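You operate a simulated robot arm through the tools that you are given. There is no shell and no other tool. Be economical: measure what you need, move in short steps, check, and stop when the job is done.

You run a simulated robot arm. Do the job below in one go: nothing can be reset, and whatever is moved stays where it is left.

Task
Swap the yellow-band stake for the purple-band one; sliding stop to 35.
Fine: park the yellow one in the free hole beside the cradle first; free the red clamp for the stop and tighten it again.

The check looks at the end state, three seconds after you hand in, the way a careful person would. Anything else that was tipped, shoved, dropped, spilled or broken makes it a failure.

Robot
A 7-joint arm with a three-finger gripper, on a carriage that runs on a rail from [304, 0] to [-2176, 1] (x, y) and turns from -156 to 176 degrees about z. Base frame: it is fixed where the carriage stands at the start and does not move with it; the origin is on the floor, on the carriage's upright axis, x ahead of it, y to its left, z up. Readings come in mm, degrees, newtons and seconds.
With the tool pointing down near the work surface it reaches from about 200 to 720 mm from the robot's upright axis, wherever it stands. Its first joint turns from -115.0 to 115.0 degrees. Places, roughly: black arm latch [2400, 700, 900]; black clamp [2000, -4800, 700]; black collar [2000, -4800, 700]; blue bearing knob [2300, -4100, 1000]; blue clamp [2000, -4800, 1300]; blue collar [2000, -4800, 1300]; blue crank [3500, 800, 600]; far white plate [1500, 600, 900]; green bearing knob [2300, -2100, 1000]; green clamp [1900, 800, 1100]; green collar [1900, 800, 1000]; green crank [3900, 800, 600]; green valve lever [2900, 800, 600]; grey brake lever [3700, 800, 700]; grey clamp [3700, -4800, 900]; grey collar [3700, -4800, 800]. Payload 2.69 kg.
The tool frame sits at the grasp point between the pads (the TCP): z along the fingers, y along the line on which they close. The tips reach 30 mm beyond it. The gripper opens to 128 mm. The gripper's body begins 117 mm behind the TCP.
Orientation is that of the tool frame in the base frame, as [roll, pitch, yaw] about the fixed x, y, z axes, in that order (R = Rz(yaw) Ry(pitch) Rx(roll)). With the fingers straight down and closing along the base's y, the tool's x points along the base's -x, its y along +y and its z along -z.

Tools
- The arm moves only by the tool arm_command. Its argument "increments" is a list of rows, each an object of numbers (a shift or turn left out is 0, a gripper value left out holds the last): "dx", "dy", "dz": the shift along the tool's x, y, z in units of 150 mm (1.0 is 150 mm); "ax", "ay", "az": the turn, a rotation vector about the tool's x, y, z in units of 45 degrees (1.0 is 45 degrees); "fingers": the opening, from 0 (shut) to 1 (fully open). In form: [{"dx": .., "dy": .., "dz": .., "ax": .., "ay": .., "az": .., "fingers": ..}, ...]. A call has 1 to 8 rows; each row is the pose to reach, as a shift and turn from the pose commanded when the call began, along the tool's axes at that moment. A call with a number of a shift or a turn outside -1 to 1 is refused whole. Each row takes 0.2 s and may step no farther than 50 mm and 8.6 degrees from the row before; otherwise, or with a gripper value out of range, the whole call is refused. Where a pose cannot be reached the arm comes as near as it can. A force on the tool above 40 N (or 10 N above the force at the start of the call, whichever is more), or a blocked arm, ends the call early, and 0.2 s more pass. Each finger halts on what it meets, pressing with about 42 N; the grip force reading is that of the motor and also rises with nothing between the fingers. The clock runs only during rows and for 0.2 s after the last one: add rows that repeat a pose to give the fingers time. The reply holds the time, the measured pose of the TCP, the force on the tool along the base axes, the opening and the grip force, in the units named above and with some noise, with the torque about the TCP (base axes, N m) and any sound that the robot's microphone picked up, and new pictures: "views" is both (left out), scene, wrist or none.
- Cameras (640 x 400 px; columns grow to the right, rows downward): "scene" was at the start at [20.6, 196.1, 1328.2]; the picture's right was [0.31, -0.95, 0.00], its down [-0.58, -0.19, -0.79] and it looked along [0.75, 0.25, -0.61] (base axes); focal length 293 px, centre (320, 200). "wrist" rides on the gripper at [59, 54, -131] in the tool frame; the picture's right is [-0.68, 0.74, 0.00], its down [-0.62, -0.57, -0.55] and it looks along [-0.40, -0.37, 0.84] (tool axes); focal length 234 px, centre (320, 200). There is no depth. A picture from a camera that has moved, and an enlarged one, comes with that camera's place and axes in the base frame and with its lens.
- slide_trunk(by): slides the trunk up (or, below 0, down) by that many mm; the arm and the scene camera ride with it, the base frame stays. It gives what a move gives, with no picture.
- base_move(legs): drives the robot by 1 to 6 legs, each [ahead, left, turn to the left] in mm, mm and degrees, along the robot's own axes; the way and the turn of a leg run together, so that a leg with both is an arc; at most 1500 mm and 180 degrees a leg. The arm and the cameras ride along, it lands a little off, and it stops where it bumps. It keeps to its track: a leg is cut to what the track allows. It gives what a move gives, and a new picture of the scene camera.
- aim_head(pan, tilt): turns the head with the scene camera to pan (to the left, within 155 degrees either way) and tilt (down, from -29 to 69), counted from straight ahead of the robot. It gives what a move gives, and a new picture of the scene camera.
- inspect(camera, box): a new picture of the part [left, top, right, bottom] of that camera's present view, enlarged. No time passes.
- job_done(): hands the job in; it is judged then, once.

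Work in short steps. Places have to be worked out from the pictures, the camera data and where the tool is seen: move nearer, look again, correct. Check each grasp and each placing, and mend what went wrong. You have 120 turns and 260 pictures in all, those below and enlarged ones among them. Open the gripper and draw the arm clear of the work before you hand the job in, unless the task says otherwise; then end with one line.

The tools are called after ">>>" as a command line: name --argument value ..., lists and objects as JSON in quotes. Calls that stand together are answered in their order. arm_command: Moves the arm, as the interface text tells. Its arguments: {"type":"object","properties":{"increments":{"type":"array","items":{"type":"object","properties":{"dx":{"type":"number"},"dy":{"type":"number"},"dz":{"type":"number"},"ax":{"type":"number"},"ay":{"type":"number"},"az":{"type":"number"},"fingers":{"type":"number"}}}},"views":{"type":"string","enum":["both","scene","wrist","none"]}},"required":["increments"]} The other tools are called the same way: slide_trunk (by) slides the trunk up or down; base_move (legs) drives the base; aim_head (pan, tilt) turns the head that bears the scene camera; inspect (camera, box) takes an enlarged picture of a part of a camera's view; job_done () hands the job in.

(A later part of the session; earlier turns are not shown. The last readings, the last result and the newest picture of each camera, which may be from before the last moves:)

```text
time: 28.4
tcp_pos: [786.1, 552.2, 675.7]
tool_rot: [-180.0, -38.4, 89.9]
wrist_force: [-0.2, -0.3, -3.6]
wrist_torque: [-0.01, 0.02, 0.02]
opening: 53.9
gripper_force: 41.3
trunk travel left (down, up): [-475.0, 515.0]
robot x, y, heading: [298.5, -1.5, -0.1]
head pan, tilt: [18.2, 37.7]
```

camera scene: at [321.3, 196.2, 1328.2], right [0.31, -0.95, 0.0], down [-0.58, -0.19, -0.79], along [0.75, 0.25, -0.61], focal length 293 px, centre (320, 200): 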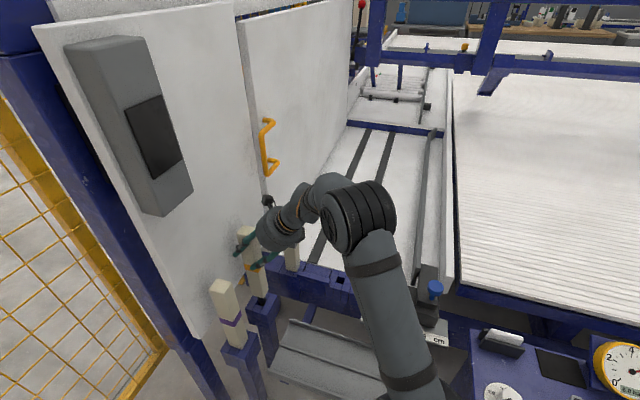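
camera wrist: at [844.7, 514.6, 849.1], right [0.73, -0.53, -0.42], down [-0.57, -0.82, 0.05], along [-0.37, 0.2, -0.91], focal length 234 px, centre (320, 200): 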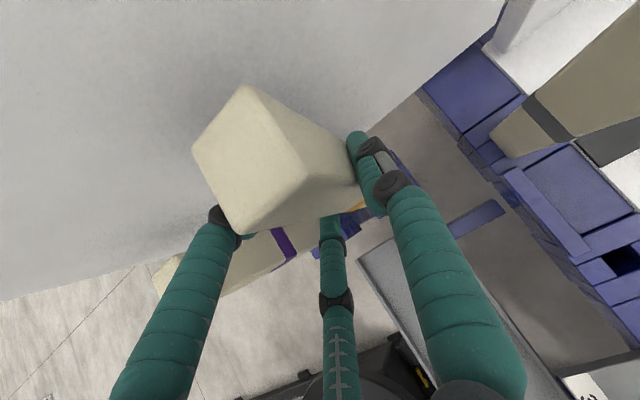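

Neutral. Continue down in 4 mm rows until it seats.

>>> arm_command --increments '[{"dx": -0.017, "dz": 0.021}, {"dx": -0.033, "dz": 0.042}, {"dx": -0.05, "dz": 0.063}, {"dx": -0.066, "dz": 0.084}, {"dx": -0.066, "dz": 0.084}]' --views "none"

>>> inspect --camera "scene" --box '[200, 230, 300, 330]'

```text
time: 29.6
tcp_pos: [784.7, 550.8, 665.0]
tool_rot: [179.8, -38.8, 90.2]
wrist_force: [-1.8, -4.4, 24.7]
wrist_torque: [-0.04, -0.05, -0.02]
opening: 54.0
gripper_force: 41.7
trunk travel left (down, up): [-475.0, 515.0]
robot x, y, heading: [299.9, -2.1, -0.1]
head pan, tilt: [18.2, 37.7]
```

```text
4.00 times, centred on (250, 280) of scene
camera zoom: at [319.1, 193.0, 1329.1], right [0.31, -0.95, 0.0], down [-0.58, -0.19, -0.79], along [0.75, 0.25, -0.61], focal length 1173 px, centre (600, -120)
```

zoom: 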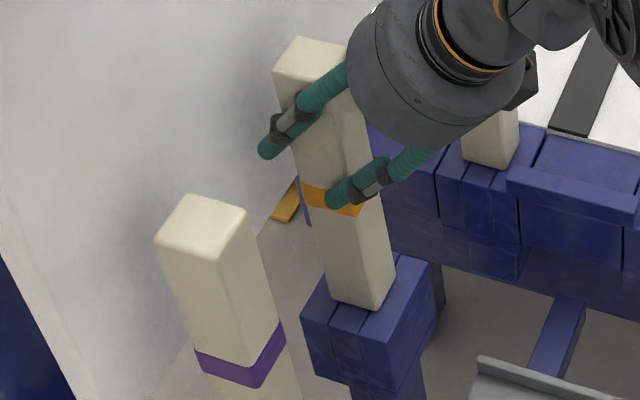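

Seated (shoulder flush, +25 N). Ease up 2 mm and open to ~72 mm.

>>> arm_command --increments '[{"dx": 0.008, "dz": -0.01, "fingers": 0.48}, {"dx": 0.008, "dz": -0.01, "fingers": 0.56}, {"dx": 0.008, "dz": -0.01, "fingers": 0.56}]'

```text
time: 30.4
tcp_pos: [783.2, 550.7, 659.9]
tool_rot: [179.9, -38.4, 90.0]
wrist_force: [-0.7, -1.7, -1.2]
wrist_torque: [0.12, -0.09, -0.05]
opening: 71.2
gripper_force: 0.0
trunk travel left (down, up): [-475.0, 515.0]
robot x, y, heading: [301.0, 1.8, 0.1]
head pan, tilt: [18.2, 37.7]
camera scene: at [321.3, 195.8, 1328.2], right [0.31, -0.95, 0.0], down [-0.58, -0.19, -0.79], along [0.75, 0.25, -0.61], focal length 293 px, centre (320, 200)
camera wrist: at [838.4, 515.4, 798.7], right [0.74, -0.53, -0.42], down [-0.57, -0.82, 0.05], along [-0.37, 0.2, -0.91], focal length 234 px, centre (320, 200)
```

scene: 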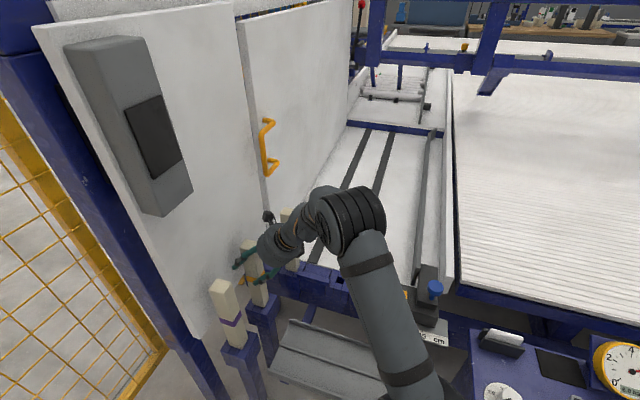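
wrist: 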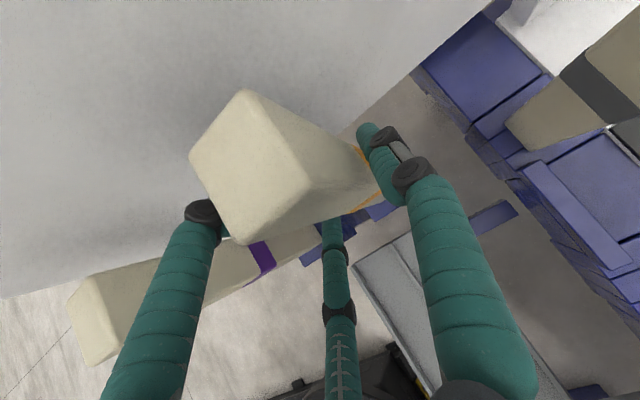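

Released. Retreat −y about 110 mm with the jaws open, watching forces.

>>> arm_command --increments '[{"dx": -0.08, "dz": -0.063}, {"dx": -0.16, "dz": -0.127}, {"dx": -0.3, "dz": -0.237}, {"dx": -0.45, "dz": -0.356}, {"dx": -0.58, "dz": -0.458}, {"dx": -0.58, "dz": -0.458}]'

>>> inspect --camera "scene" --box '[190, 220, 310, 360]'

```text
time: 31.8
tcp_pos: [783.3, 439.9, 663.3]
tool_rot: [179.9, -38.5, 89.9]
wrist_force: [0.3, -0.3, -0.2]
wrist_torque: [0.01, 0.05, -0.04]
opening: 71.8
gripper_force: 0.1
trunk travel left (down, up): [-475.0, 515.0]
robot x, y, heading: [301.9, -5.7, 0.0]
head pan, tilt: [18.2, 37.7]
camera scene: at [321.5, 195.8, 1328.3], right [0.31, -0.95, 0.0], down [-0.58, -0.19, -0.79], along [0.75, 0.25, -0.61], focal length 293 px, centre (320, 200)
camera wrist: at [837.5, 403.5, 800.0], right [0.74, -0.53, -0.42], down [-0.57, -0.82, 0.05], along [-0.37, 0.2, -0.91], focal length 234 px, centre (320, 200)
```

scene: 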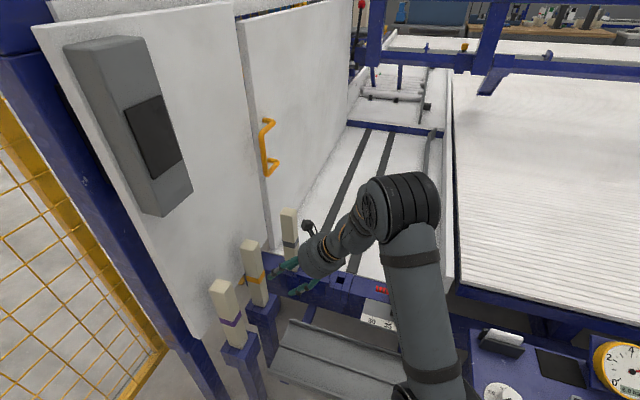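
wrist: 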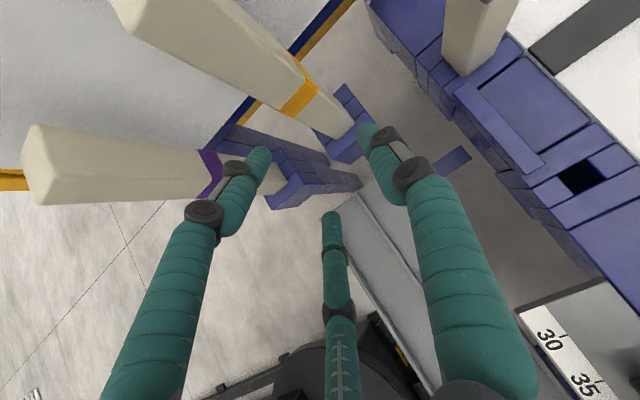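

```text
2.86 times, centred on (250, 290) of scene
camera zoom: at [321.5, 195.8, 1328.3], right [0.31, -0.95, 0.0], down [-0.58, -0.19, -0.79], along [0.75, 0.25, -0.61], focal length 838 px, centre (520, -57)
```

zoom: 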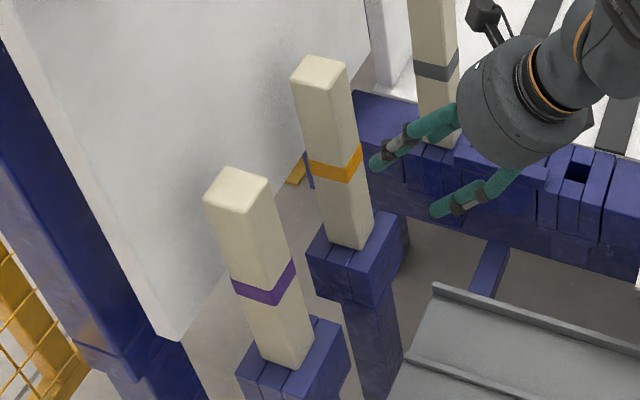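

Yellow is parked upright and seated. Purple is −138 mm in x from it, so the TCP target is ≈ (647, 545, 665). Move over in front of it.

>>> arm_command --increments '[{"dy": -0.23, "fingers": 0.75}, {"dy": -0.46}, {"dy": -0.69}, {"dy": -0.907}, {"dy": -0.907}]' --views "none"

>>> arm_command --increments '[{"dx": 0.13, "dz": 0.103}, {"dx": 0.25, "dz": 0.198}, {"dx": 0.25, "dz": 0.198}]'

```text
time: 33.0
tcp_pos: [645.2, 440.6, 662.4]
tool_rot: [-179.9, -38.3, 90.0]
wrist_force: [0.3, -0.4, -0.5]
wrist_torque: [0.0, 0.01, -0.01]
opening: 95.9
gripper_force: 0.1
trunk travel left (down, up): [-475.0, 515.0]
robot x, y, heading: [302.1, 1.3, -0.1]
head pan, tilt: [18.2, 37.7]
```

```text
time: 33.8
tcp_pos: [646.9, 489.9, 660.7]
tool_rot: [180.0, -38.3, 89.9]
wrist_force: [0.4, 0.5, 0.8]
wrist_torque: [-0.02, 0.01, 0.01]
opening: 95.9
gripper_force: 0.0
trunk travel left (down, up): [-475.0, 515.0]
robot x, y, heading: [299.9, -1.1, -0.0]
head pan, tilt: [18.2, 37.7]
camera scene: at [321.5, 196.1, 1328.2], right [0.31, -0.95, 0.0], down [-0.58, -0.19, -0.79], along [0.75, 0.25, -0.61], focal length 293 px, centre (320, 200)
camera wrist: at [700.3, 453.6, 799.3], right [0.74, -0.53, -0.42], down [-0.57, -0.82, 0.05], along [-0.37, 0.2, -0.91], focal length 234 px, centre (320, 200)
```

scene: 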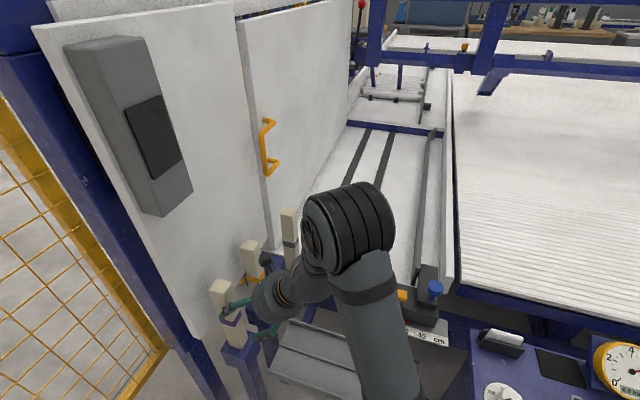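
wrist: 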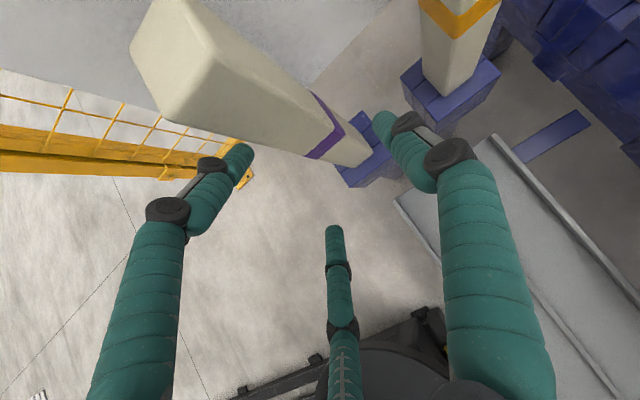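

Alignment looks fine. Advance +55 mm in y.

>>> arm_command --increments '[{"dx": 0.1, "dz": 0.079}, {"dx": 0.2, "dz": 0.158}, {"dx": 0.2875, "dz": 0.228}, {"dx": 0.2875, "dz": 0.228}]'

```text
time: 34.8
tcp_pos: [647.9, 544.9, 661.4]
tool_rot: [179.9, -38.3, 90.1]
wrist_force: [-0.2, -0.3, -0.6]
wrist_torque: [-0.01, 0.0, 0.0]
opening: 95.8
gripper_force: 0.0
trunk travel left (down, up): [-475.0, 515.0]
robot x, y, heading: [300.1, 1.9, 0.1]
head pan, tilt: [18.2, 37.7]
camera scene: at [321.5, 196.1, 1328.2], right [0.31, -0.95, 0.0], down [-0.58, -0.19, -0.79], along [0.75, 0.25, -0.61], focal length 293 px, centre (320, 200)
camera wrist: at [701.8, 508.5, 798.9], right [0.74, -0.53, -0.42], down [-0.57, -0.82, 0.05], along [-0.37, 0.2, -0.91], focal length 234 px, centre (320, 200)
```

scene: 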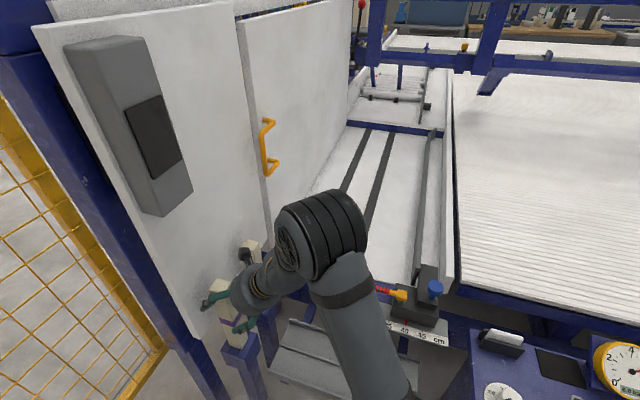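
wrist: 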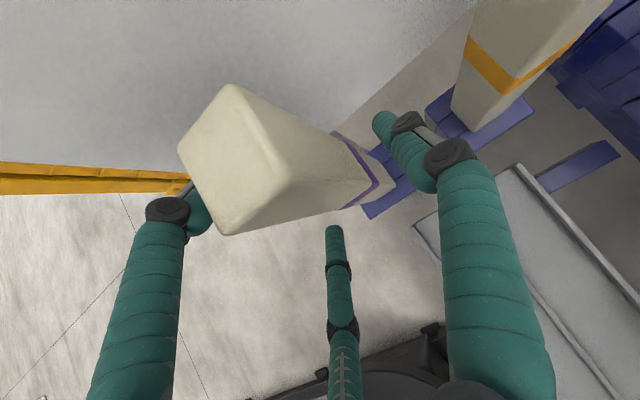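

Close on the purple stake.

>>> arm_command --increments '[{"dy": -0.013, "fingers": 0.6}, {"dy": -0.013, "fingers": 0.4}, {"dy": -0.013, "fingers": 0.2}, {"dy": -0.013, "fingers": 0}, {"dy": -0.013, "fingers": 0}, {"dy": -0.013, "fingers": 0}]'

```text
time: 36.2
tcp_pos: [645.6, 544.0, 659.8]
tool_rot: [-180.0, -38.3, 90.0]
wrist_force: [-0.6, -1.5, 0.3]
wrist_torque: [-0.11, -0.01, 0.01]
opening: 54.7
gripper_force: 41.2
trunk travel left (down, up): [-475.0, 515.0]
robot x, y, heading: [299.0, -1.0, 0.1]
head pan, tilt: [18.2, 37.7]
camera scene: at [321.5, 195.9, 1328.3], right [0.31, -0.95, 0.0], down [-0.58, -0.19, -0.79], along [0.75, 0.25, -0.61], focal length 293 px, centre (320, 200)
camera wrist: at [700.4, 507.7, 798.1], right [0.74, -0.53, -0.42], down [-0.57, -0.82, 0.05], along [-0.37, 0.2, -0.91], focal length 234 px, centre (320, 200)
```

scene: 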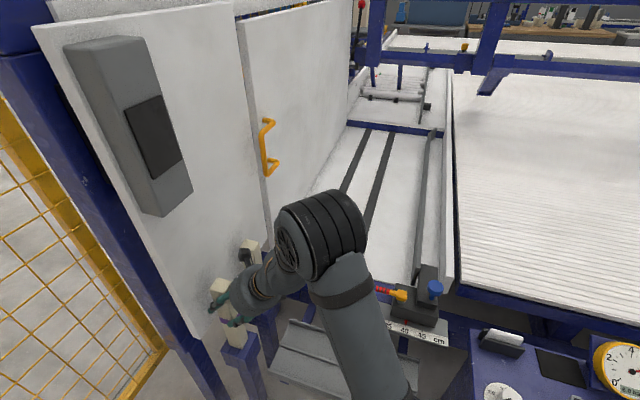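
wrist: 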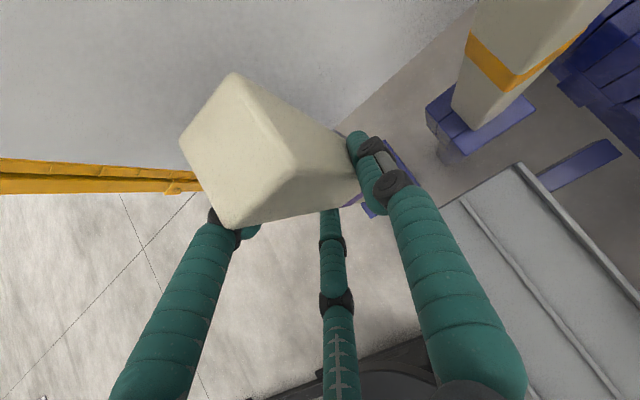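

Gripped with no side force, at (645.6, 544, 660). Lift 120 mm straight up.

>>> arm_command --increments '[{"dx": 0.04, "dz": -0.052}, {"dx": 0.083, "dz": -0.105}, {"dx": 0.166, "dz": -0.209}, {"dx": 0.28, "dz": -0.353}, {"dx": 0.4, "dz": -0.505}, {"dx": 0.5, "dz": -0.631}, {"dx": 0.5, "dz": -0.631}]' --views "none"

>>> inspect --camera "scene" --box '[180, 220, 320, 360]'

```text
time: 37.8
tcp_pos: [648.3, 543.9, 782.6]
tool_rot: [180.0, -38.2, 89.9]
wrist_force: [-0.4, -0.2, -3.1]
wrist_torque: [-0.01, 0.0, 0.0]
opening: 54.1
gripper_force: 41.3
trunk travel left (down, up): [-475.0, 515.0]
robot x, y, heading: [303.4, -3.6, 0.1]
head pan, tilt: [18.2, 37.7]
```

```text
2.86 times, centred on (250, 290) of scene
camera zoom: at [321.7, 196.3, 1328.2], right [0.31, -0.95, 0.0], down [-0.58, -0.19, -0.79], along [0.75, 0.25, -0.61], focal length 838 px, centre (520, -57)
```

zoom: 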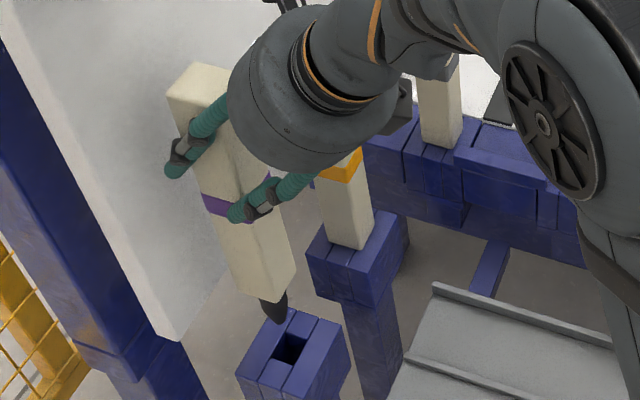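

Clear. Carry −y 185 mm, then +x in two calls.

>>> arm_command --increments '[{"dx": -0.16, "dz": -0.127}, {"dx": -0.4, "dz": -0.317}, {"dx": -0.64, "dz": -0.507}, {"dx": -0.85, "dz": -0.673}, {"dx": -0.97, "dz": -0.768}, {"dx": -0.97, "dz": -0.768}]' --views "none"

>>> arm_command --increments '[{"dy": 0.2, "dx": -0.05, "dz": -0.04}, {"dy": 0.5, "dx": -0.1, "dz": -0.08}, {"dy": 0.8, "dx": -0.15, "dz": -0.12}, {"dy": 1.0, "dx": -0.196, "dz": -0.155}, {"dy": 1.0, "dx": -0.196, "dz": -0.155}]' --views "none"

>>> arm_command --increments '[{"dy": 0.2}, {"dy": 0.5}, {"dy": 0.8}, {"dy": 1.0}, {"dy": 1.0}]'

```text
time: 39.2
tcp_pos: [646.5, 357.6, 780.2]
tool_rot: [180.0, -38.4, 89.8]
wrist_force: [-0.5, -0.4, -2.9]
wrist_torque: [-0.05, 0.0, 0.0]
opening: 54.1
gripper_force: 41.9
trunk travel left (down, up): [-475.0, 515.0]
robot x, y, heading: [299.7, 6.8, -0.1]
head pan, tilt: [18.2, 37.7]
```

```text
time: 40.4
tcp_pos: [797.6, 320.4, 782.4]
tool_rot: [-180.0, -38.4, 89.9]
wrist_force: [-0.2, -0.4, -3.0]
wrist_torque: [-0.03, 0.03, 0.05]
opening: 54.4
gripper_force: 41.6
trunk travel left (down, up): [-475.0, 515.0]
robot x, y, heading: [298.5, -0.3, -0.0]
head pan, tilt: [18.2, 37.7]
```

```text
time: 41.6
tcp_pos: [946.3, 321.4, 784.8]
tool_rot: [-179.9, -38.3, 89.9]
wrist_force: [-0.4, -0.3, -2.9]
wrist_torque: [-0.02, 0.02, -0.04]
opening: 54.2
gripper_force: 41.6
trunk travel left (down, up): [-475.0, 515.0]
robot x, y, heading: [305.1, -2.3, -0.2]
head pan, tilt: [18.2, 37.7]
camera scene: at [321.8, 196.1, 1328.2], right [0.31, -0.95, 0.0], down [-0.58, -0.19, -0.79], along [0.75, 0.25, -0.61], focal length 293 px, centre (320, 200)
camera wrist: at [1000.6, 284.7, 922.3], right [0.74, -0.53, -0.42], down [-0.57, -0.82, 0.05], along [-0.37, 0.2, -0.91], focal length 234 px, centre (320, 200)
```

scene: 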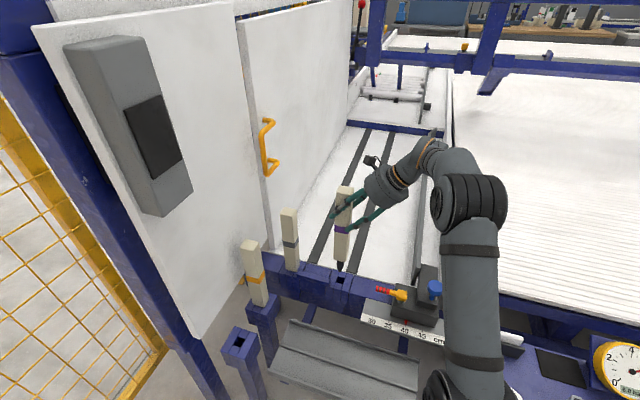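
wrist: 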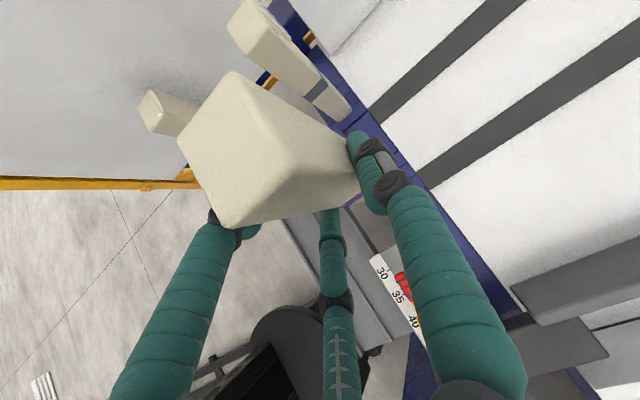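

Now above the socket; shift +5 mm in x and lower to z ≈ 712.

>>> arm_command --increments '[{"dy": 0.033}, {"dx": -0.1, "dz": 0.126, "dy": 0.033}, {"dx": -0.2, "dz": 0.252, "dy": 0.033}, {"dx": -0.298, "dz": 0.376, "dy": 0.033}, {"dx": -0.298, "dz": 0.376, "dy": 0.033}]' --views "none"

>>> inspect --camera "scene" --box '[290, 220, 390, 320]'

```text
time: 42.8
tcp_pos: [953.8, 319.1, 712.3]
tool_rot: [180.0, -38.2, 90.0]
wrist_force: [-0.5, -0.1, -3.2]
wrist_torque: [-0.04, 0.03, -0.02]
opening: 54.3
gripper_force: 41.7
trunk travel left (down, up): [-475.0, 515.0]
robot x, y, heading: [301.1, 0.6, 0.2]
head pan, tilt: [18.2, 37.7]
```

```text
4.00 times, centred on (340, 270) of scene
camera zoom: at [321.9, 196.2, 1328.2], right [0.31, -0.95, 0.0], down [-0.58, -0.19, -0.79], along [0.75, 0.25, -0.61], focal length 1173 px, centre (240, -80)
```

zoom: 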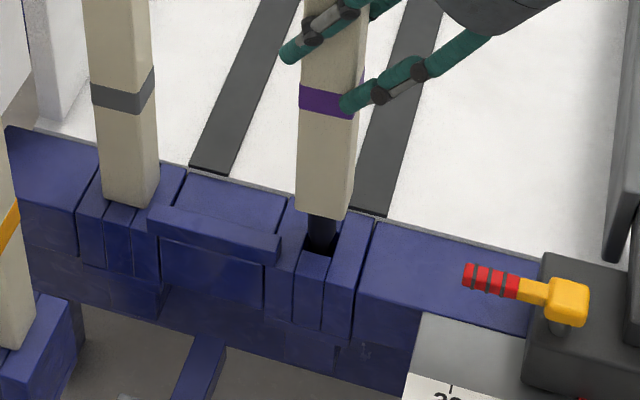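

Tenon is at the hole mouth with no contact. Centre by (−2, +2) mm and lower 15 mm.

>>> arm_command --increments '[{"dx": 0.01, "dz": 0.008, "dy": -0.012}, {"dx": -0.01, "dz": 0.034, "dy": -0.012}, {"dx": -0.03, "dz": 0.06, "dy": -0.012}, {"dx": -0.052, "dz": 0.086, "dy": -0.012}, {"dx": -0.052, "dz": 0.086, "dy": -0.012}]' --views "none"

```text
time: 44.0
tcp_pos: [950.1, 319.3, 695.2]
tool_rot: [-180.0, -38.3, 89.9]
wrist_force: [0.8, -8.0, -1.4]
wrist_torque: [-1.88, -0.08, -0.05]
opening: 54.2
gripper_force: 41.9
trunk travel left (down, up): [-475.0, 515.0]
robot x, y, heading: [301.9, -0.6, 0.2]
head pan, tilt: [18.2, 37.7]
```

Tip presses in y (−8 N); shift −3 mm in y.

>>> arm_command --increments '[{"dx": -0.008, "dz": -0.006}, {"dx": -0.016, "dz": -0.012}, {"dx": -0.016, "dz": -0.012}]' --views "none"

```text
time: 44.8
tcp_pos: [950.1, 320.1, 693.4]
tool_rot: [-179.9, -38.4, 89.9]
wrist_force: [1.8, -2.1, -3.0]
wrist_torque: [-0.55, -0.34, -0.04]
opening: 54.1
gripper_force: 41.9
trunk travel left (down, up): [-475.0, 515.0]
robot x, y, heading: [302.2, -0.3, -0.4]
head pan, tilt: [18.2, 37.7]
```

Better; nudge −1 mm y, +1 mm x and lower 15 mm.

>>> arm_command --increments '[{"dx": -0.006, "dz": -0.004, "dy": 0.006}, {"dx": -0.026, "dz": 0.022, "dy": 0.006}, {"dx": -0.046, "dz": 0.048, "dy": 0.006}, {"dx": -0.068, "dz": 0.074, "dy": 0.006}, {"dx": -0.068, "dz": 0.074, "dy": 0.006}]' --views "none"

```text
time: 46.0
tcp_pos: [950.6, 317.5, 678.5]
tool_rot: [-180.0, -38.4, 90.0]
wrist_force: [1.3, 2.1, -2.6]
wrist_torque: [0.2, -0.35, -0.02]
opening: 54.1
gripper_force: 42.6
trunk travel left (down, up): [-475.0, 515.0]
robot x, y, heading: [297.6, -0.6, 0.1]
head pan, tilt: [18.2, 37.7]
```

Small forces; continue down to seat (expected z ≈ 660).

>>> arm_command --increments '[{"dx": -0.015, "dz": 0.024, "dy": 0.005}, {"dx": -0.032, "dz": 0.045, "dy": 0.005}, {"dx": -0.048, "dz": 0.066, "dy": 0.005}, {"dx": -0.065, "dz": 0.087, "dy": 0.005}, {"dx": -0.082, "dz": 0.108, "dy": 0.005}, {"dx": -0.082, "dz": 0.108, "dy": 0.005}]' --views "none"

>>> inspect --camera "scene" --box '[290, 220, 390, 320]'

```text
time: 47.4
tcp_pos: [950.1, 317.0, 660.7]
tool_rot: [179.8, -38.3, 90.0]
wrist_force: [0.3, 2.2, -1.7]
wrist_torque: [0.56, -0.13, 0.04]
opening: 54.4
gripper_force: 41.6
trunk travel left (down, up): [-475.0, 515.0]
robot x, y, heading: [301.4, -0.1, -0.0]
head pan, tilt: [18.2, 37.7]
```

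```text
4.00 times, centred on (340, 270) of scene
camera zoom: at [321.8, 196.3, 1328.2], right [0.31, -0.95, 0.0], down [-0.58, -0.19, -0.79], along [0.75, 0.25, -0.61], focal length 1173 px, centre (240, -80)
```

zoom: 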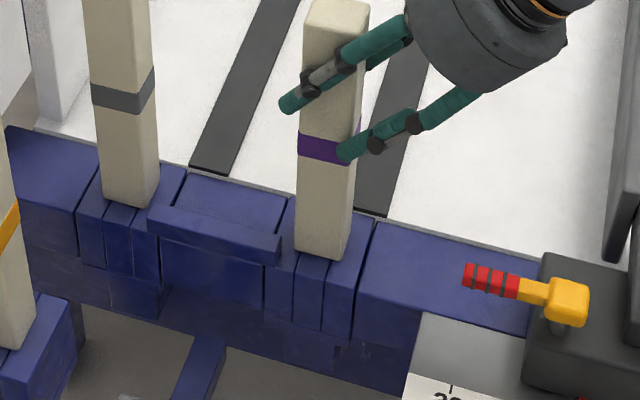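

Almost flush; press 4 mm further to confirm the seat.

>>> arm_command --increments '[{"dx": -0.008, "dz": 0.01}, {"dx": -0.017, "dz": 0.021}, {"dx": -0.025, "dz": 0.031}]' --views "none"

```text
time: 48.2
tcp_pos: [950.4, 317.1, 659.9]
tool_rot: [179.6, -38.8, 90.0]
wrist_force: [-7.4, -7.6, 36.0]
wrist_torque: [-1.17, 0.55, -0.28]
opening: 54.3
gripper_force: 42.1
trunk travel left (down, up): [-475.0, 515.0]
robot x, y, heading: [303.5, 3.2, -0.1]
head pan, tilt: [18.2, 37.7]
```

Seated (+36 N at z 660). Ease up, release, and retreat −y.

>>> arm_command --increments '[{"dx": 0.017, "dz": -0.021}, {"dx": 0.02, "dz": -0.025, "fingers": 0.5}, {"dx": 0.02, "dz": -0.025, "fingers": 0.62}, {"dx": 0.02, "dz": -0.025, "fingers": 0.62}]' --views "wrist"

>>> arm_command --increments '[{"dx": -0.08, "dz": -0.063}, {"dx": -0.16, "dz": -0.127}, {"dx": -0.3, "dz": -0.237}, {"dx": -0.45, "dz": -0.356}, {"dx": -0.58, "dz": -0.458}, {"dx": -0.58, "dz": -0.458}]'

```text
time: 49.2
tcp_pos: [952.2, 318.6, 659.0]
tool_rot: [180.0, -38.3, 90.0]
wrist_force: [0.2, -0.4, 0.2]
wrist_torque: [0.0, 0.03, 0.0]
opening: 79.4
gripper_force: 0.0
trunk travel left (down, up): [-475.0, 515.0]
robot x, y, heading: [301.6, -0.2, -0.0]
head pan, tilt: [18.2, 37.7]
camera wrist: at [1005.0, 283.2, 796.2], right [0.74, -0.53, -0.42], down [-0.57, -0.82, 0.05], along [-0.37, 0.2, -0.91], focal length 234 px, centre (320, 200)
```

wrist: 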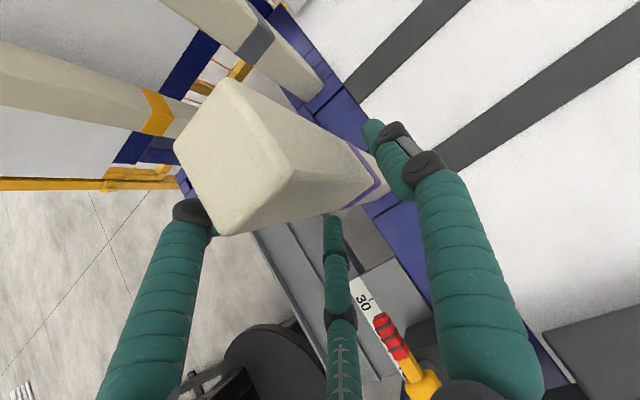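

```text
time: 50.6
tcp_pos: [949.6, 209.5, 658.2]
tool_rot: [-180.0, -38.4, 90.1]
wrist_force: [-0.5, 0.6, 0.2]
wrist_torque: [0.0, -0.02, -0.01]
opening: 79.3
gripper_force: 0.0
trunk travel left (down, up): [-475.0, 515.0]
robot x, y, heading: [303.4, -2.3, 0.2]
head pan, tilt: [18.2, 37.7]
camera scene: at [321.5, 195.8, 1328.3], right [0.31, -0.95, 0.0], down [-0.58, -0.19, -0.79], along [0.75, 0.25, -0.61], focal length 293 px, centre (320, 200)
camera wrist: at [1004.2, 172.4, 796.3], right [0.74, -0.53, -0.42], down [-0.57, -0.82, 0.05], along [-0.37, 0.2, -0.91], focal length 234 px, centre (320, 200)
```

scene: 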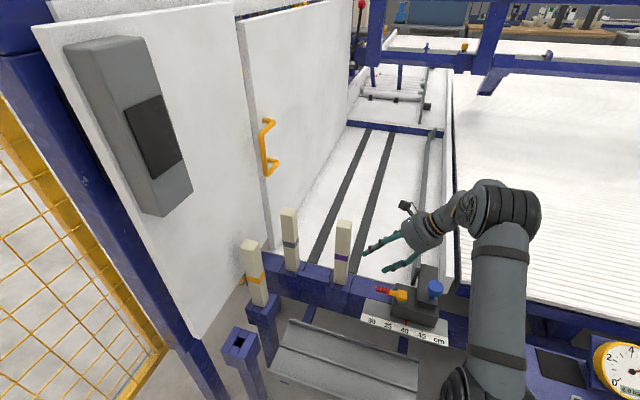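
wrist: 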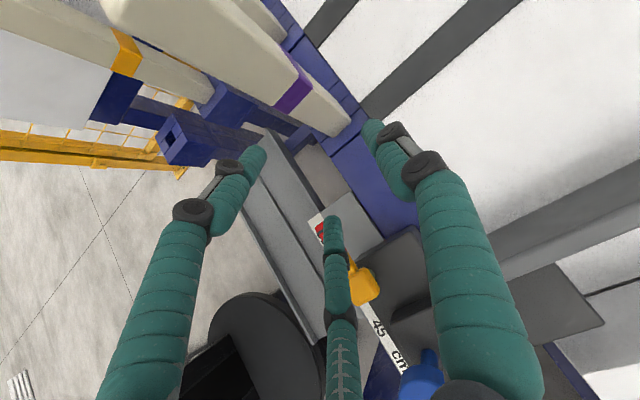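

Both stakes are done. Now rise, back off and turn the tool vertical to look at the stop.

>>> arm_command --increments '[{"dx": 0.09, "dz": -0.22, "dy": -0.12}, {"dx": 0.18, "dz": -0.44, "dy": -0.25}, {"dx": 0.27, "dz": -0.66, "dy": -0.37}, {"dx": 0.37, "dz": -0.9, "dy": -0.5}, {"dx": 0.37, "dz": -0.9, "dy": -0.5}]' --views "none"

>>> arm_command --increments '[{"ay": -0.17, "fingers": 1}, {"ay": -0.34}, {"ay": -0.51}, {"ay": -0.68}, {"ay": -0.85}, {"ay": -0.85}]'

>>> inspect --camera "scene" --box '[350, 250, 460, 350]'

```text
time: 51.8
tcp_pos: [871.7, 167.4, 796.5]
tool_rot: [-180.0, -38.5, 90.0]
wrist_force: [0.0, -1.3, -0.8]
wrist_torque: [-0.03, 0.0, -0.01]
opening: 79.4
gripper_force: 0.1
trunk travel left (down, up): [-475.0, 515.0]
robot x, y, heading: [301.6, -0.6, -0.3]
head pan, tilt: [18.2, 37.7]
```

```text
time: 53.2
tcp_pos: [876.7, 168.9, 798.5]
tool_rot: [-179.9, -0.1, 89.8]
wrist_force: [-0.1, 1.1, 0.4]
wrist_torque: [-0.01, -0.04, 0.01]
opening: 128.0
gripper_force: 0.0
trunk travel left (down, up): [-475.0, 515.0]
robot x, y, heading: [301.6, -1.0, 0.0]
head pan, tilt: [18.2, 37.7]
camera scene: at [321.5, 196.2, 1328.2], right [0.31, -0.95, 0.0], down [-0.58, -0.19, -0.79], along [0.75, 0.25, -0.61], focal length 293 px, centre (320, 200)
camera wrist: at [929.7, 225.8, 928.3], right [0.73, -0.68, 0.0], down [-0.57, -0.61, 0.55], along [-0.37, -0.4, -0.84], focal length 234 px, centre (320, 200)
```

scene: 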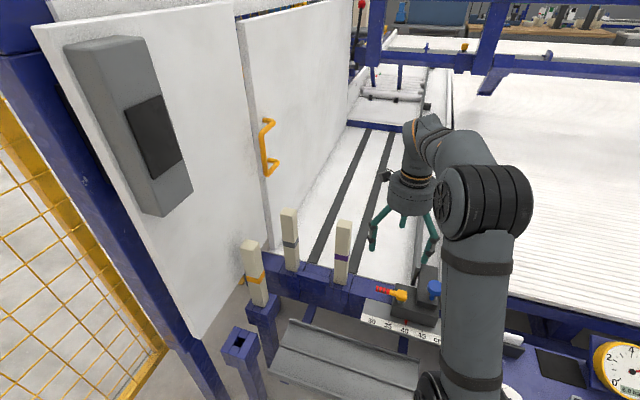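
wrist: 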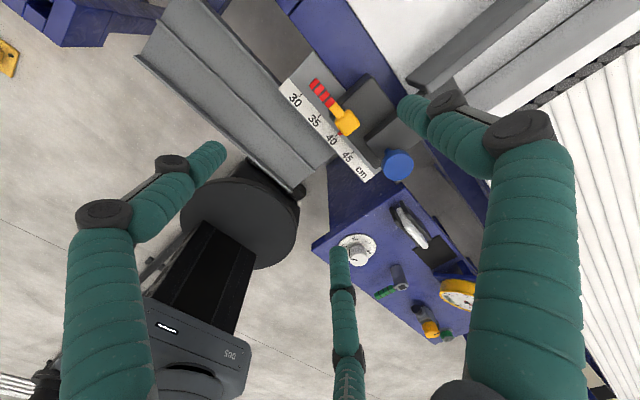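

```text
4.00 times, centred on (405, 300) of scene
camera zoom: at [321.5, 196.2, 1328.2], right [0.31, -0.95, 0.0], down [-0.58, -0.19, -0.79], along [0.75, 0.25, -0.61], focal length 1173 px, centre (-20, -200)
```

zoom: 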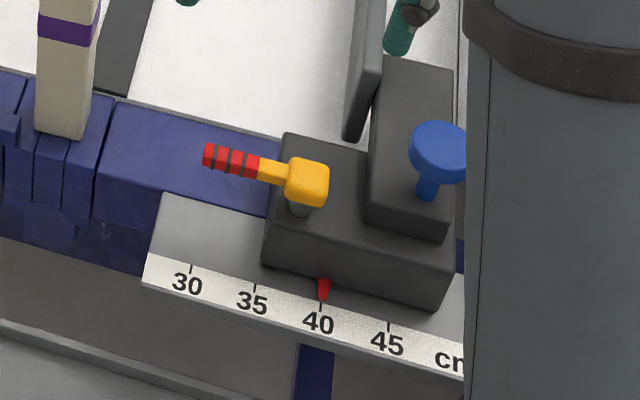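

Enlarge the wrist view of the stop for triangulation.

>>> inspect --camera "wrist" --box '[270, 60, 430, 200]'

```text
2.86 times, centred on (350, 130) of wrist
camera zoom: at [929.7, 225.8, 928.3], right [0.73, -0.68, 0.0], down [-0.57, -0.61, 0.55], along [-0.37, -0.4, -0.84], focal length 669 px, centre (234, 400)
```

zoom: 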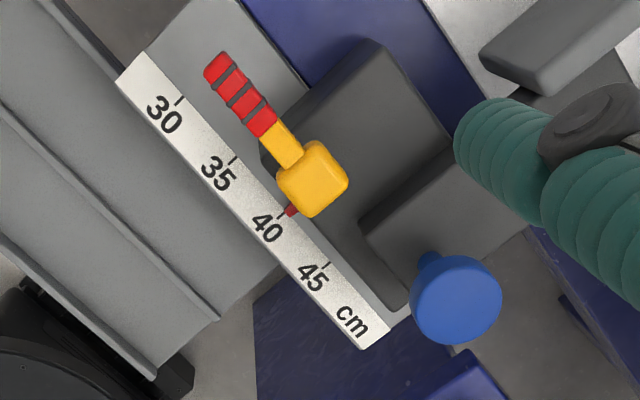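

Hub ≈ (895, 126, 561) on a vertical stem; the handle runs along +y to (896, 200, 561). My tool already closes along x, so I descend over the handle at y ≈ 182.

>>> arm_command --increments '[{"dx": 0.03, "dy": 0.04, "dz": 0.25, "fingers": 0.45}, {"dx": 0.06, "dy": 0.08, "dz": 0.5}, {"dx": 0.087, "dy": 0.127, "dz": 0.75}, {"dx": 0.087, "dy": 0.127, "dz": 0.95}, {"dx": 0.087, "dy": 0.127, "dz": 0.95}]'

>>> inspect --camera "scene" --box '[350, 230, 460, 340]'

```text
time: 54.4
tcp_pos: [896.1, 184.7, 657.0]
tool_rot: [180.0, -0.1, 90.0]
wrist_force: [-0.4, 0.7, 0.5]
wrist_torque: [0.0, 0.03, 0.01]
opening: 57.7
gripper_force: 0.0
trunk travel left (down, up): [-475.0, 515.0]
robot x, y, heading: [301.8, -3.1, 0.2]
head pan, tilt: [18.2, 37.7]
camera scene: at [321.5, 196.0, 1328.2], right [0.31, -0.95, 0.0], down [-0.58, -0.19, -0.79], along [0.75, 0.25, -0.61], focal length 293 px, centre (320, 200)
camera wrist: at [949.7, 242.3, 787.4], right [0.74, -0.68, 0.0], down [-0.57, -0.62, 0.55], along [-0.37, -0.4, -0.84], focal length 234 px, centre (320, 200)
```

scene: 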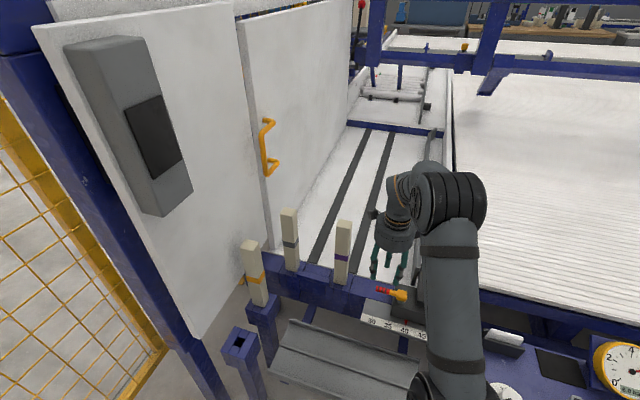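
wrist: 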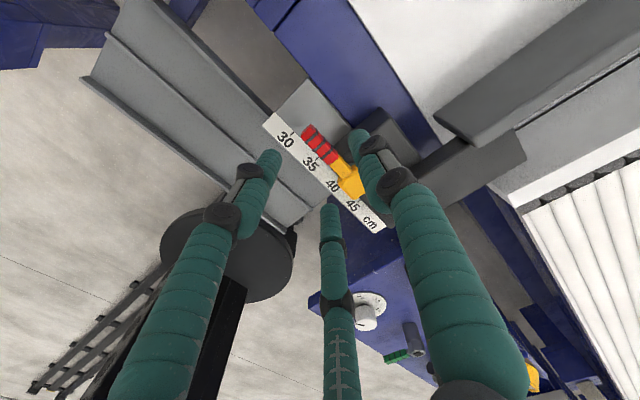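

```text
3.64 times, centred on (405, 285) of scene
camera zoom: at [321.5, 196.0, 1328.2], right [0.31, -0.95, 0.0], down [-0.58, -0.19, -0.79], along [0.75, 0.25, -0.61], focal length 1066 px, centre (11, -109)
```

zoom: 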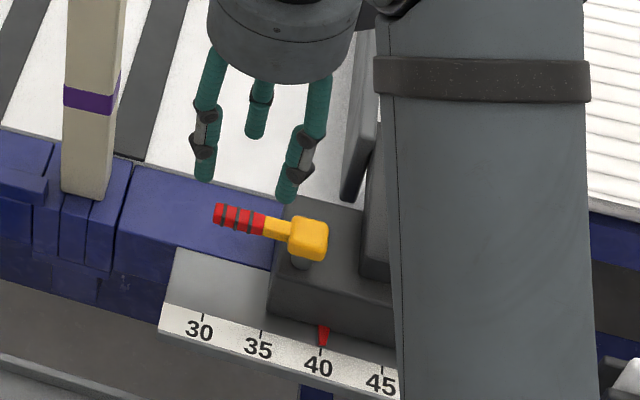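

The jaws straddle the handle. Descend to z ≈ 570.

>>> arm_command --increments '[{"dz": 0.2}, {"dz": 0.4}, {"dz": 0.5}, {"dz": 0.58}, {"dz": 0.58}]' --views "wrist"

>>> inspect --camera "scene" --box '[350, 230, 460, 340]'

```text
time: 55.6
tcp_pos: [895.0, 180.8, 569.7]
tool_rot: [-180.0, -0.1, 89.9]
wrist_force: [-0.2, -0.6, -0.6]
wrist_torque: [-0.01, 0.0, 0.0]
opening: 57.5
gripper_force: 0.0
trunk travel left (down, up): [-475.0, 515.0]
robot x, y, heading: [300.9, -1.0, -0.1]
head pan, tilt: [18.2, 37.7]
camera wrist: at [948.8, 239.4, 699.6], right [0.74, -0.68, 0.0], down [-0.57, -0.62, 0.55], along [-0.37, -0.4, -0.84], focal length 234 px, centre (320, 200)
```

wrist: 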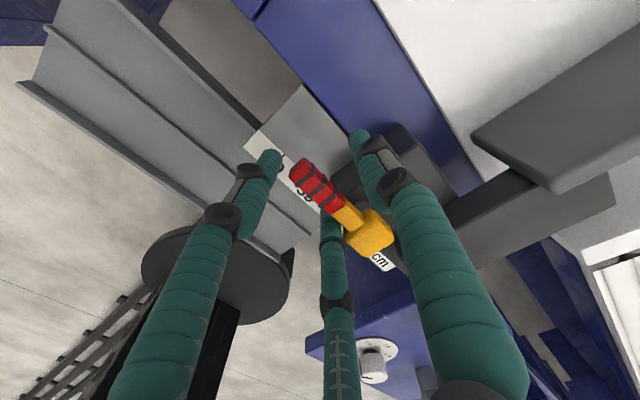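

```text
3.64 times, centred on (405, 285) of scene
camera zoom: at [321.5, 196.0, 1328.2], right [0.31, -0.95, 0.0], down [-0.58, -0.19, -0.79], along [0.75, 0.25, -0.61], focal length 1066 px, centre (11, -109)
```

zoom: 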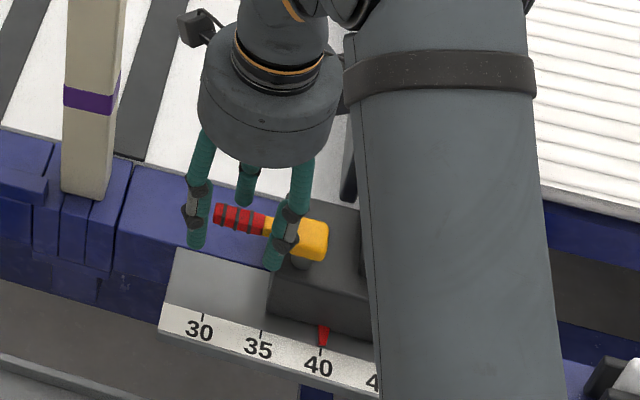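

Close on the handle.

>>> arm_command --increments '[{"fingers": 0.3}, {"fingers": 0.2}, {"fingers": 0.1}, {"fingers": 0}, {"fingers": 0}, {"fingers": 0}]' --views "wrist"

>>> inspect --camera "scene" --box '[350, 230, 460, 340]'

```text
time: 57.0
tcp_pos: [889.6, 185.1, 569.6]
tool_rot: [-179.4, 0.1, 90.0]
wrist_force: [-29.4, 11.6, -5.5]
wrist_torque: [0.28, 0.07, 0.04]
opening: 23.7
gripper_force: 35.1
trunk travel left (down, up): [-475.0, 515.0]
robot x, y, heading: [300.6, 4.3, 0.2]
head pan, tilt: [18.2, 37.7]
camera wrist: at [944.1, 242.6, 698.6], right [0.74, -0.68, -0.01], down [-0.56, -0.62, 0.55], along [-0.38, -0.4, -0.83], focal length 234 px, centre (320, 200)
```

wrist: 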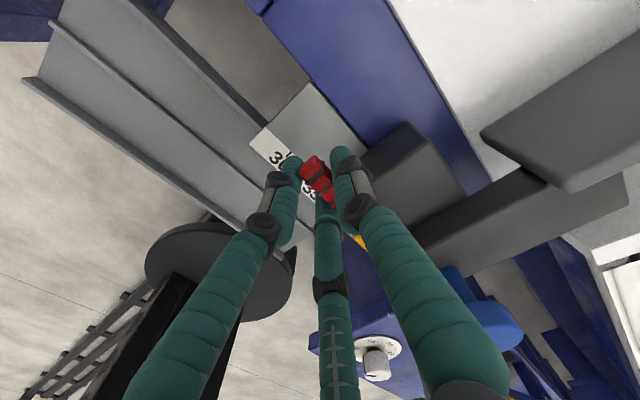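

```text
3.64 times, centred on (405, 285) of scene
camera zoom: at [319.2, 197.1, 1328.0], right [0.31, -0.95, 0.0], down [-0.58, -0.19, -0.79], along [0.75, 0.25, -0.61], focal length 1066 px, centre (11, -109)
```

zoom: 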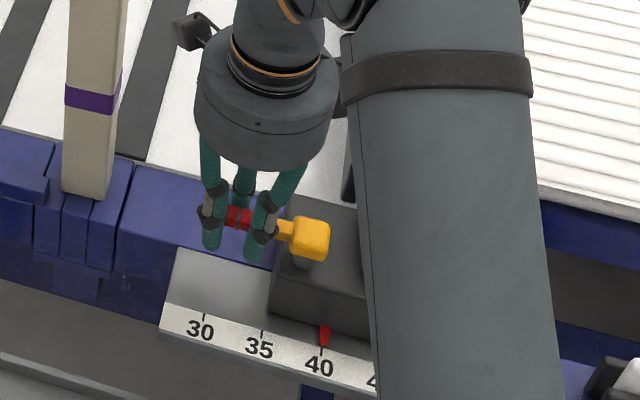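

Gripped, but with x offset (−29 N). Relieve by −7 mm in x.

>>> arm_command --increments '[{"dy": -0.025}, {"dy": -0.047}, {"dy": -0.047}]' --views "none"

```text
time: 57.8
tcp_pos: [888.4, 185.1, 569.4]
tool_rot: [179.8, -0.2, 90.1]
wrist_force: [-7.3, 25.7, -6.5]
wrist_torque: [-0.28, 0.06, 0.01]
opening: 23.4
gripper_force: 45.0
trunk travel left (down, up): [-475.0, 515.0]
robot x, y, heading: [300.8, -1.6, 0.2]
head pan, tilt: [18.2, 37.7]
```

Relieve +4 mm in y as well.

>>> arm_command --increments '[{"dx": 0.015, "dy": -0.005}, {"dx": 0.03, "dy": -0.01}, {"dx": 0.03, "dy": -0.01}]' --views "none"

```text
time: 58.6
tcp_pos: [889.1, 184.0, 570.0]
tool_rot: [179.7, -0.1, 89.7]
wrist_force: [4.8, 10.5, -4.3]
wrist_torque: [0.64, -0.04, 0.18]
opening: 23.4
gripper_force: 44.8
trunk travel left (down, up): [-475.0, 515.0]
robot x, y, heading: [300.1, 1.7, 0.0]
head pan, tilt: [18.2, 37.7]
```

Roughly balanced. Turn the lever counter-clockwise (loosen) 16° about the hub.

>>> arm_command --increments '[{"dy": -0.027, "dx": -0.004, "az": -0.09}, {"dy": -0.053, "dx": -0.009, "az": -0.178}, {"dy": -0.08, "dx": -0.017, "az": -0.267}, {"dy": -0.105, "dx": -0.026, "az": -0.356}, {"dy": -0.105, "dx": -0.026, "az": -0.356}]' --views "wrist"

>>> inspect --camera "scene" --box '[350, 230, 460, 340]'

```text
time: 59.8
tcp_pos: [871.2, 179.8, 569.5]
tool_rot: [179.7, 0.1, 106.2]
wrist_force: [13.2, 1.5, 3.9]
wrist_torque: [-0.25, -0.26, 0.66]
opening: 23.4
gripper_force: 45.2
trunk travel left (down, up): [-475.0, 515.0]
robot x, y, heading: [302.8, -1.8, -0.1]
head pan, tilt: [18.2, 37.7]
camera wrist: at [907.2, 250.8, 699.5], right [0.89, -0.45, 0.0], down [-0.38, -0.75, 0.55], along [-0.24, -0.49, -0.84], focal length 234 px, centre (320, 200)
```

wrist: 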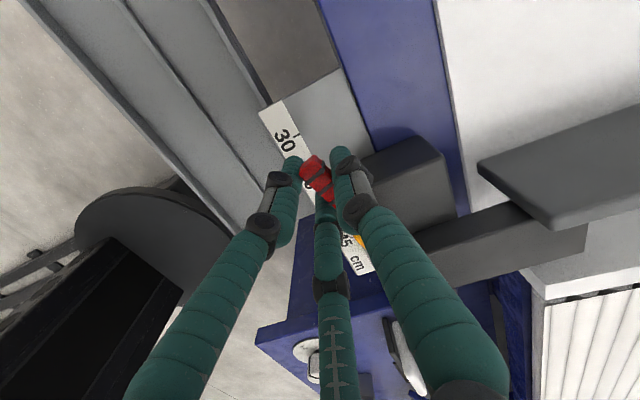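

```text
3.64 times, centred on (405, 285) of scene
camera zoom: at [322.3, 196.0, 1328.3], right [0.31, -0.95, 0.0], down [-0.58, -0.19, -0.79], along [0.75, 0.25, -0.61], focal length 1066 px, centre (11, -109)
```

zoom: 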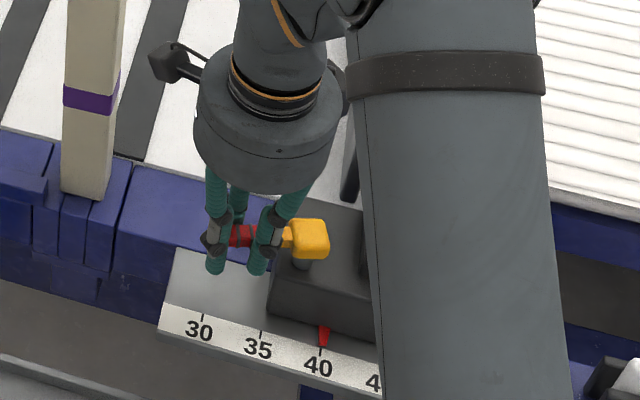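

The lever turns with moderate resistance (≈0.7 N m). Continue 32° more.

>>> arm_command --increments '[{"dx": -0.01, "dy": -0.053, "az": -0.178}, {"dx": -0.028, "dy": -0.105, "az": -0.356}, {"dx": -0.052, "dy": -0.153, "az": -0.533}, {"dx": -0.084, "dy": -0.198, "az": -0.711}, {"dx": -0.084, "dy": -0.198, "az": -0.711}]' --views "none"

>>> inspect --camera "scene" --box '[350, 230, 460, 340]'

```text
time: 61.0
tcp_pos: [846.0, 160.6, 569.4]
tool_rot: [179.8, -0.1, 138.1]
wrist_force: [8.7, 1.9, 13.2]
wrist_torque: [0.54, 0.39, 0.45]
opening: 23.4
gripper_force: 44.8
trunk travel left (down, up): [-475.0, 515.0]
robot x, y, heading: [304.3, -1.7, -0.0]
head pan, tilt: [18.2, 37.7]
```

```text
3.64 times, centred on (405, 285) of scene
camera zoom: at [320.9, 195.6, 1328.4], right [0.31, -0.95, 0.0], down [-0.58, -0.19, -0.79], along [0.75, 0.25, -0.61], focal length 1066 px, centre (11, -109)
```

zoom: 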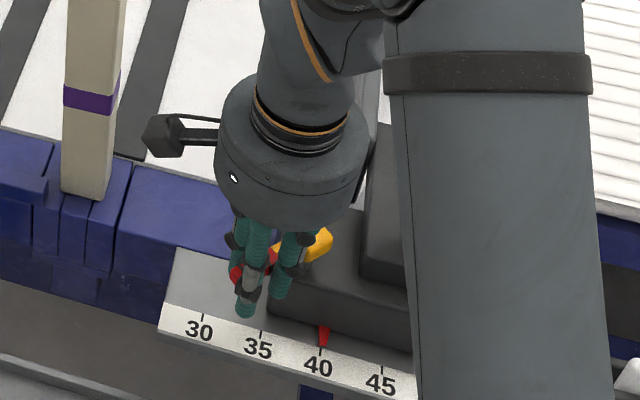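

48° turned, resistance a bit lower; a small upward push suggests the lever rises. Continue 32° with 2 mm lift.

>>> arm_command --increments '[{"dx": -0.01, "dy": -0.053, "az": -0.178, "dz": -0.007}, {"dx": -0.028, "dy": -0.105, "az": -0.356, "dz": -0.014}, {"dx": -0.052, "dy": -0.153, "az": -0.533, "dz": -0.014}, {"dx": -0.084, "dy": -0.198, "az": -0.711, "dz": -0.014}, {"dx": -0.084, "dy": -0.198, "az": -0.711, "dz": -0.014}]' --views "none"

>>> inspect --camera "scene" --box '[350, 230, 460, 340]'

```text
time: 62.2
tcp_pos: [834.6, 130.8, 569.6]
tool_rot: [180.0, -0.2, 169.9]
wrist_force: [0.4, 0.4, -12.0]
wrist_torque: [-0.04, -0.63, 0.1]
opening: 23.4
gripper_force: 44.6
trunk travel left (down, up): [-475.0, 515.0]
robot x, y, heading: [302.4, -1.5, 0.0]
head pan, tilt: [18.2, 37.7]
```

```text
3.64 times, centred on (405, 285) of scene
camera zoom: at [322.6, 196.3, 1328.0], right [0.31, -0.95, 0.0], down [-0.58, -0.19, -0.79], along [0.75, 0.25, -0.61], focal length 1066 px, centre (11, -109)
```

zoom: 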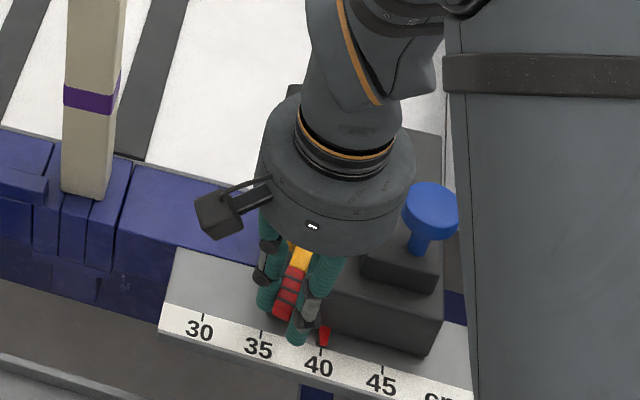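

80° turned and the resistance is gone. Turn 16° more to be sure it's free.

>>> arm_command --increments '[{"dx": -0.01, "dy": -0.053, "az": -0.178, "dz": 0.007}, {"dx": -0.028, "dy": -0.105, "az": -0.356, "dz": 0.01}, {"dx": -0.028, "dy": -0.105, "az": -0.356, "dz": 0.01}]' --views "none"

```text
time: 63.0
tcp_pos: [836.4, 113.3, 569.8]
tool_rot: [179.9, -0.1, -174.5]
wrist_force: [-8.4, -0.4, 9.3]
wrist_torque: [0.3, 1.19, -2.32]
opening: 25.3
gripper_force: 44.9
trunk travel left (down, up): [-475.0, 515.0]
robot x, y, heading: [297.7, -2.2, 0.2]
head pan, tilt: [18.2, 37.7]
```

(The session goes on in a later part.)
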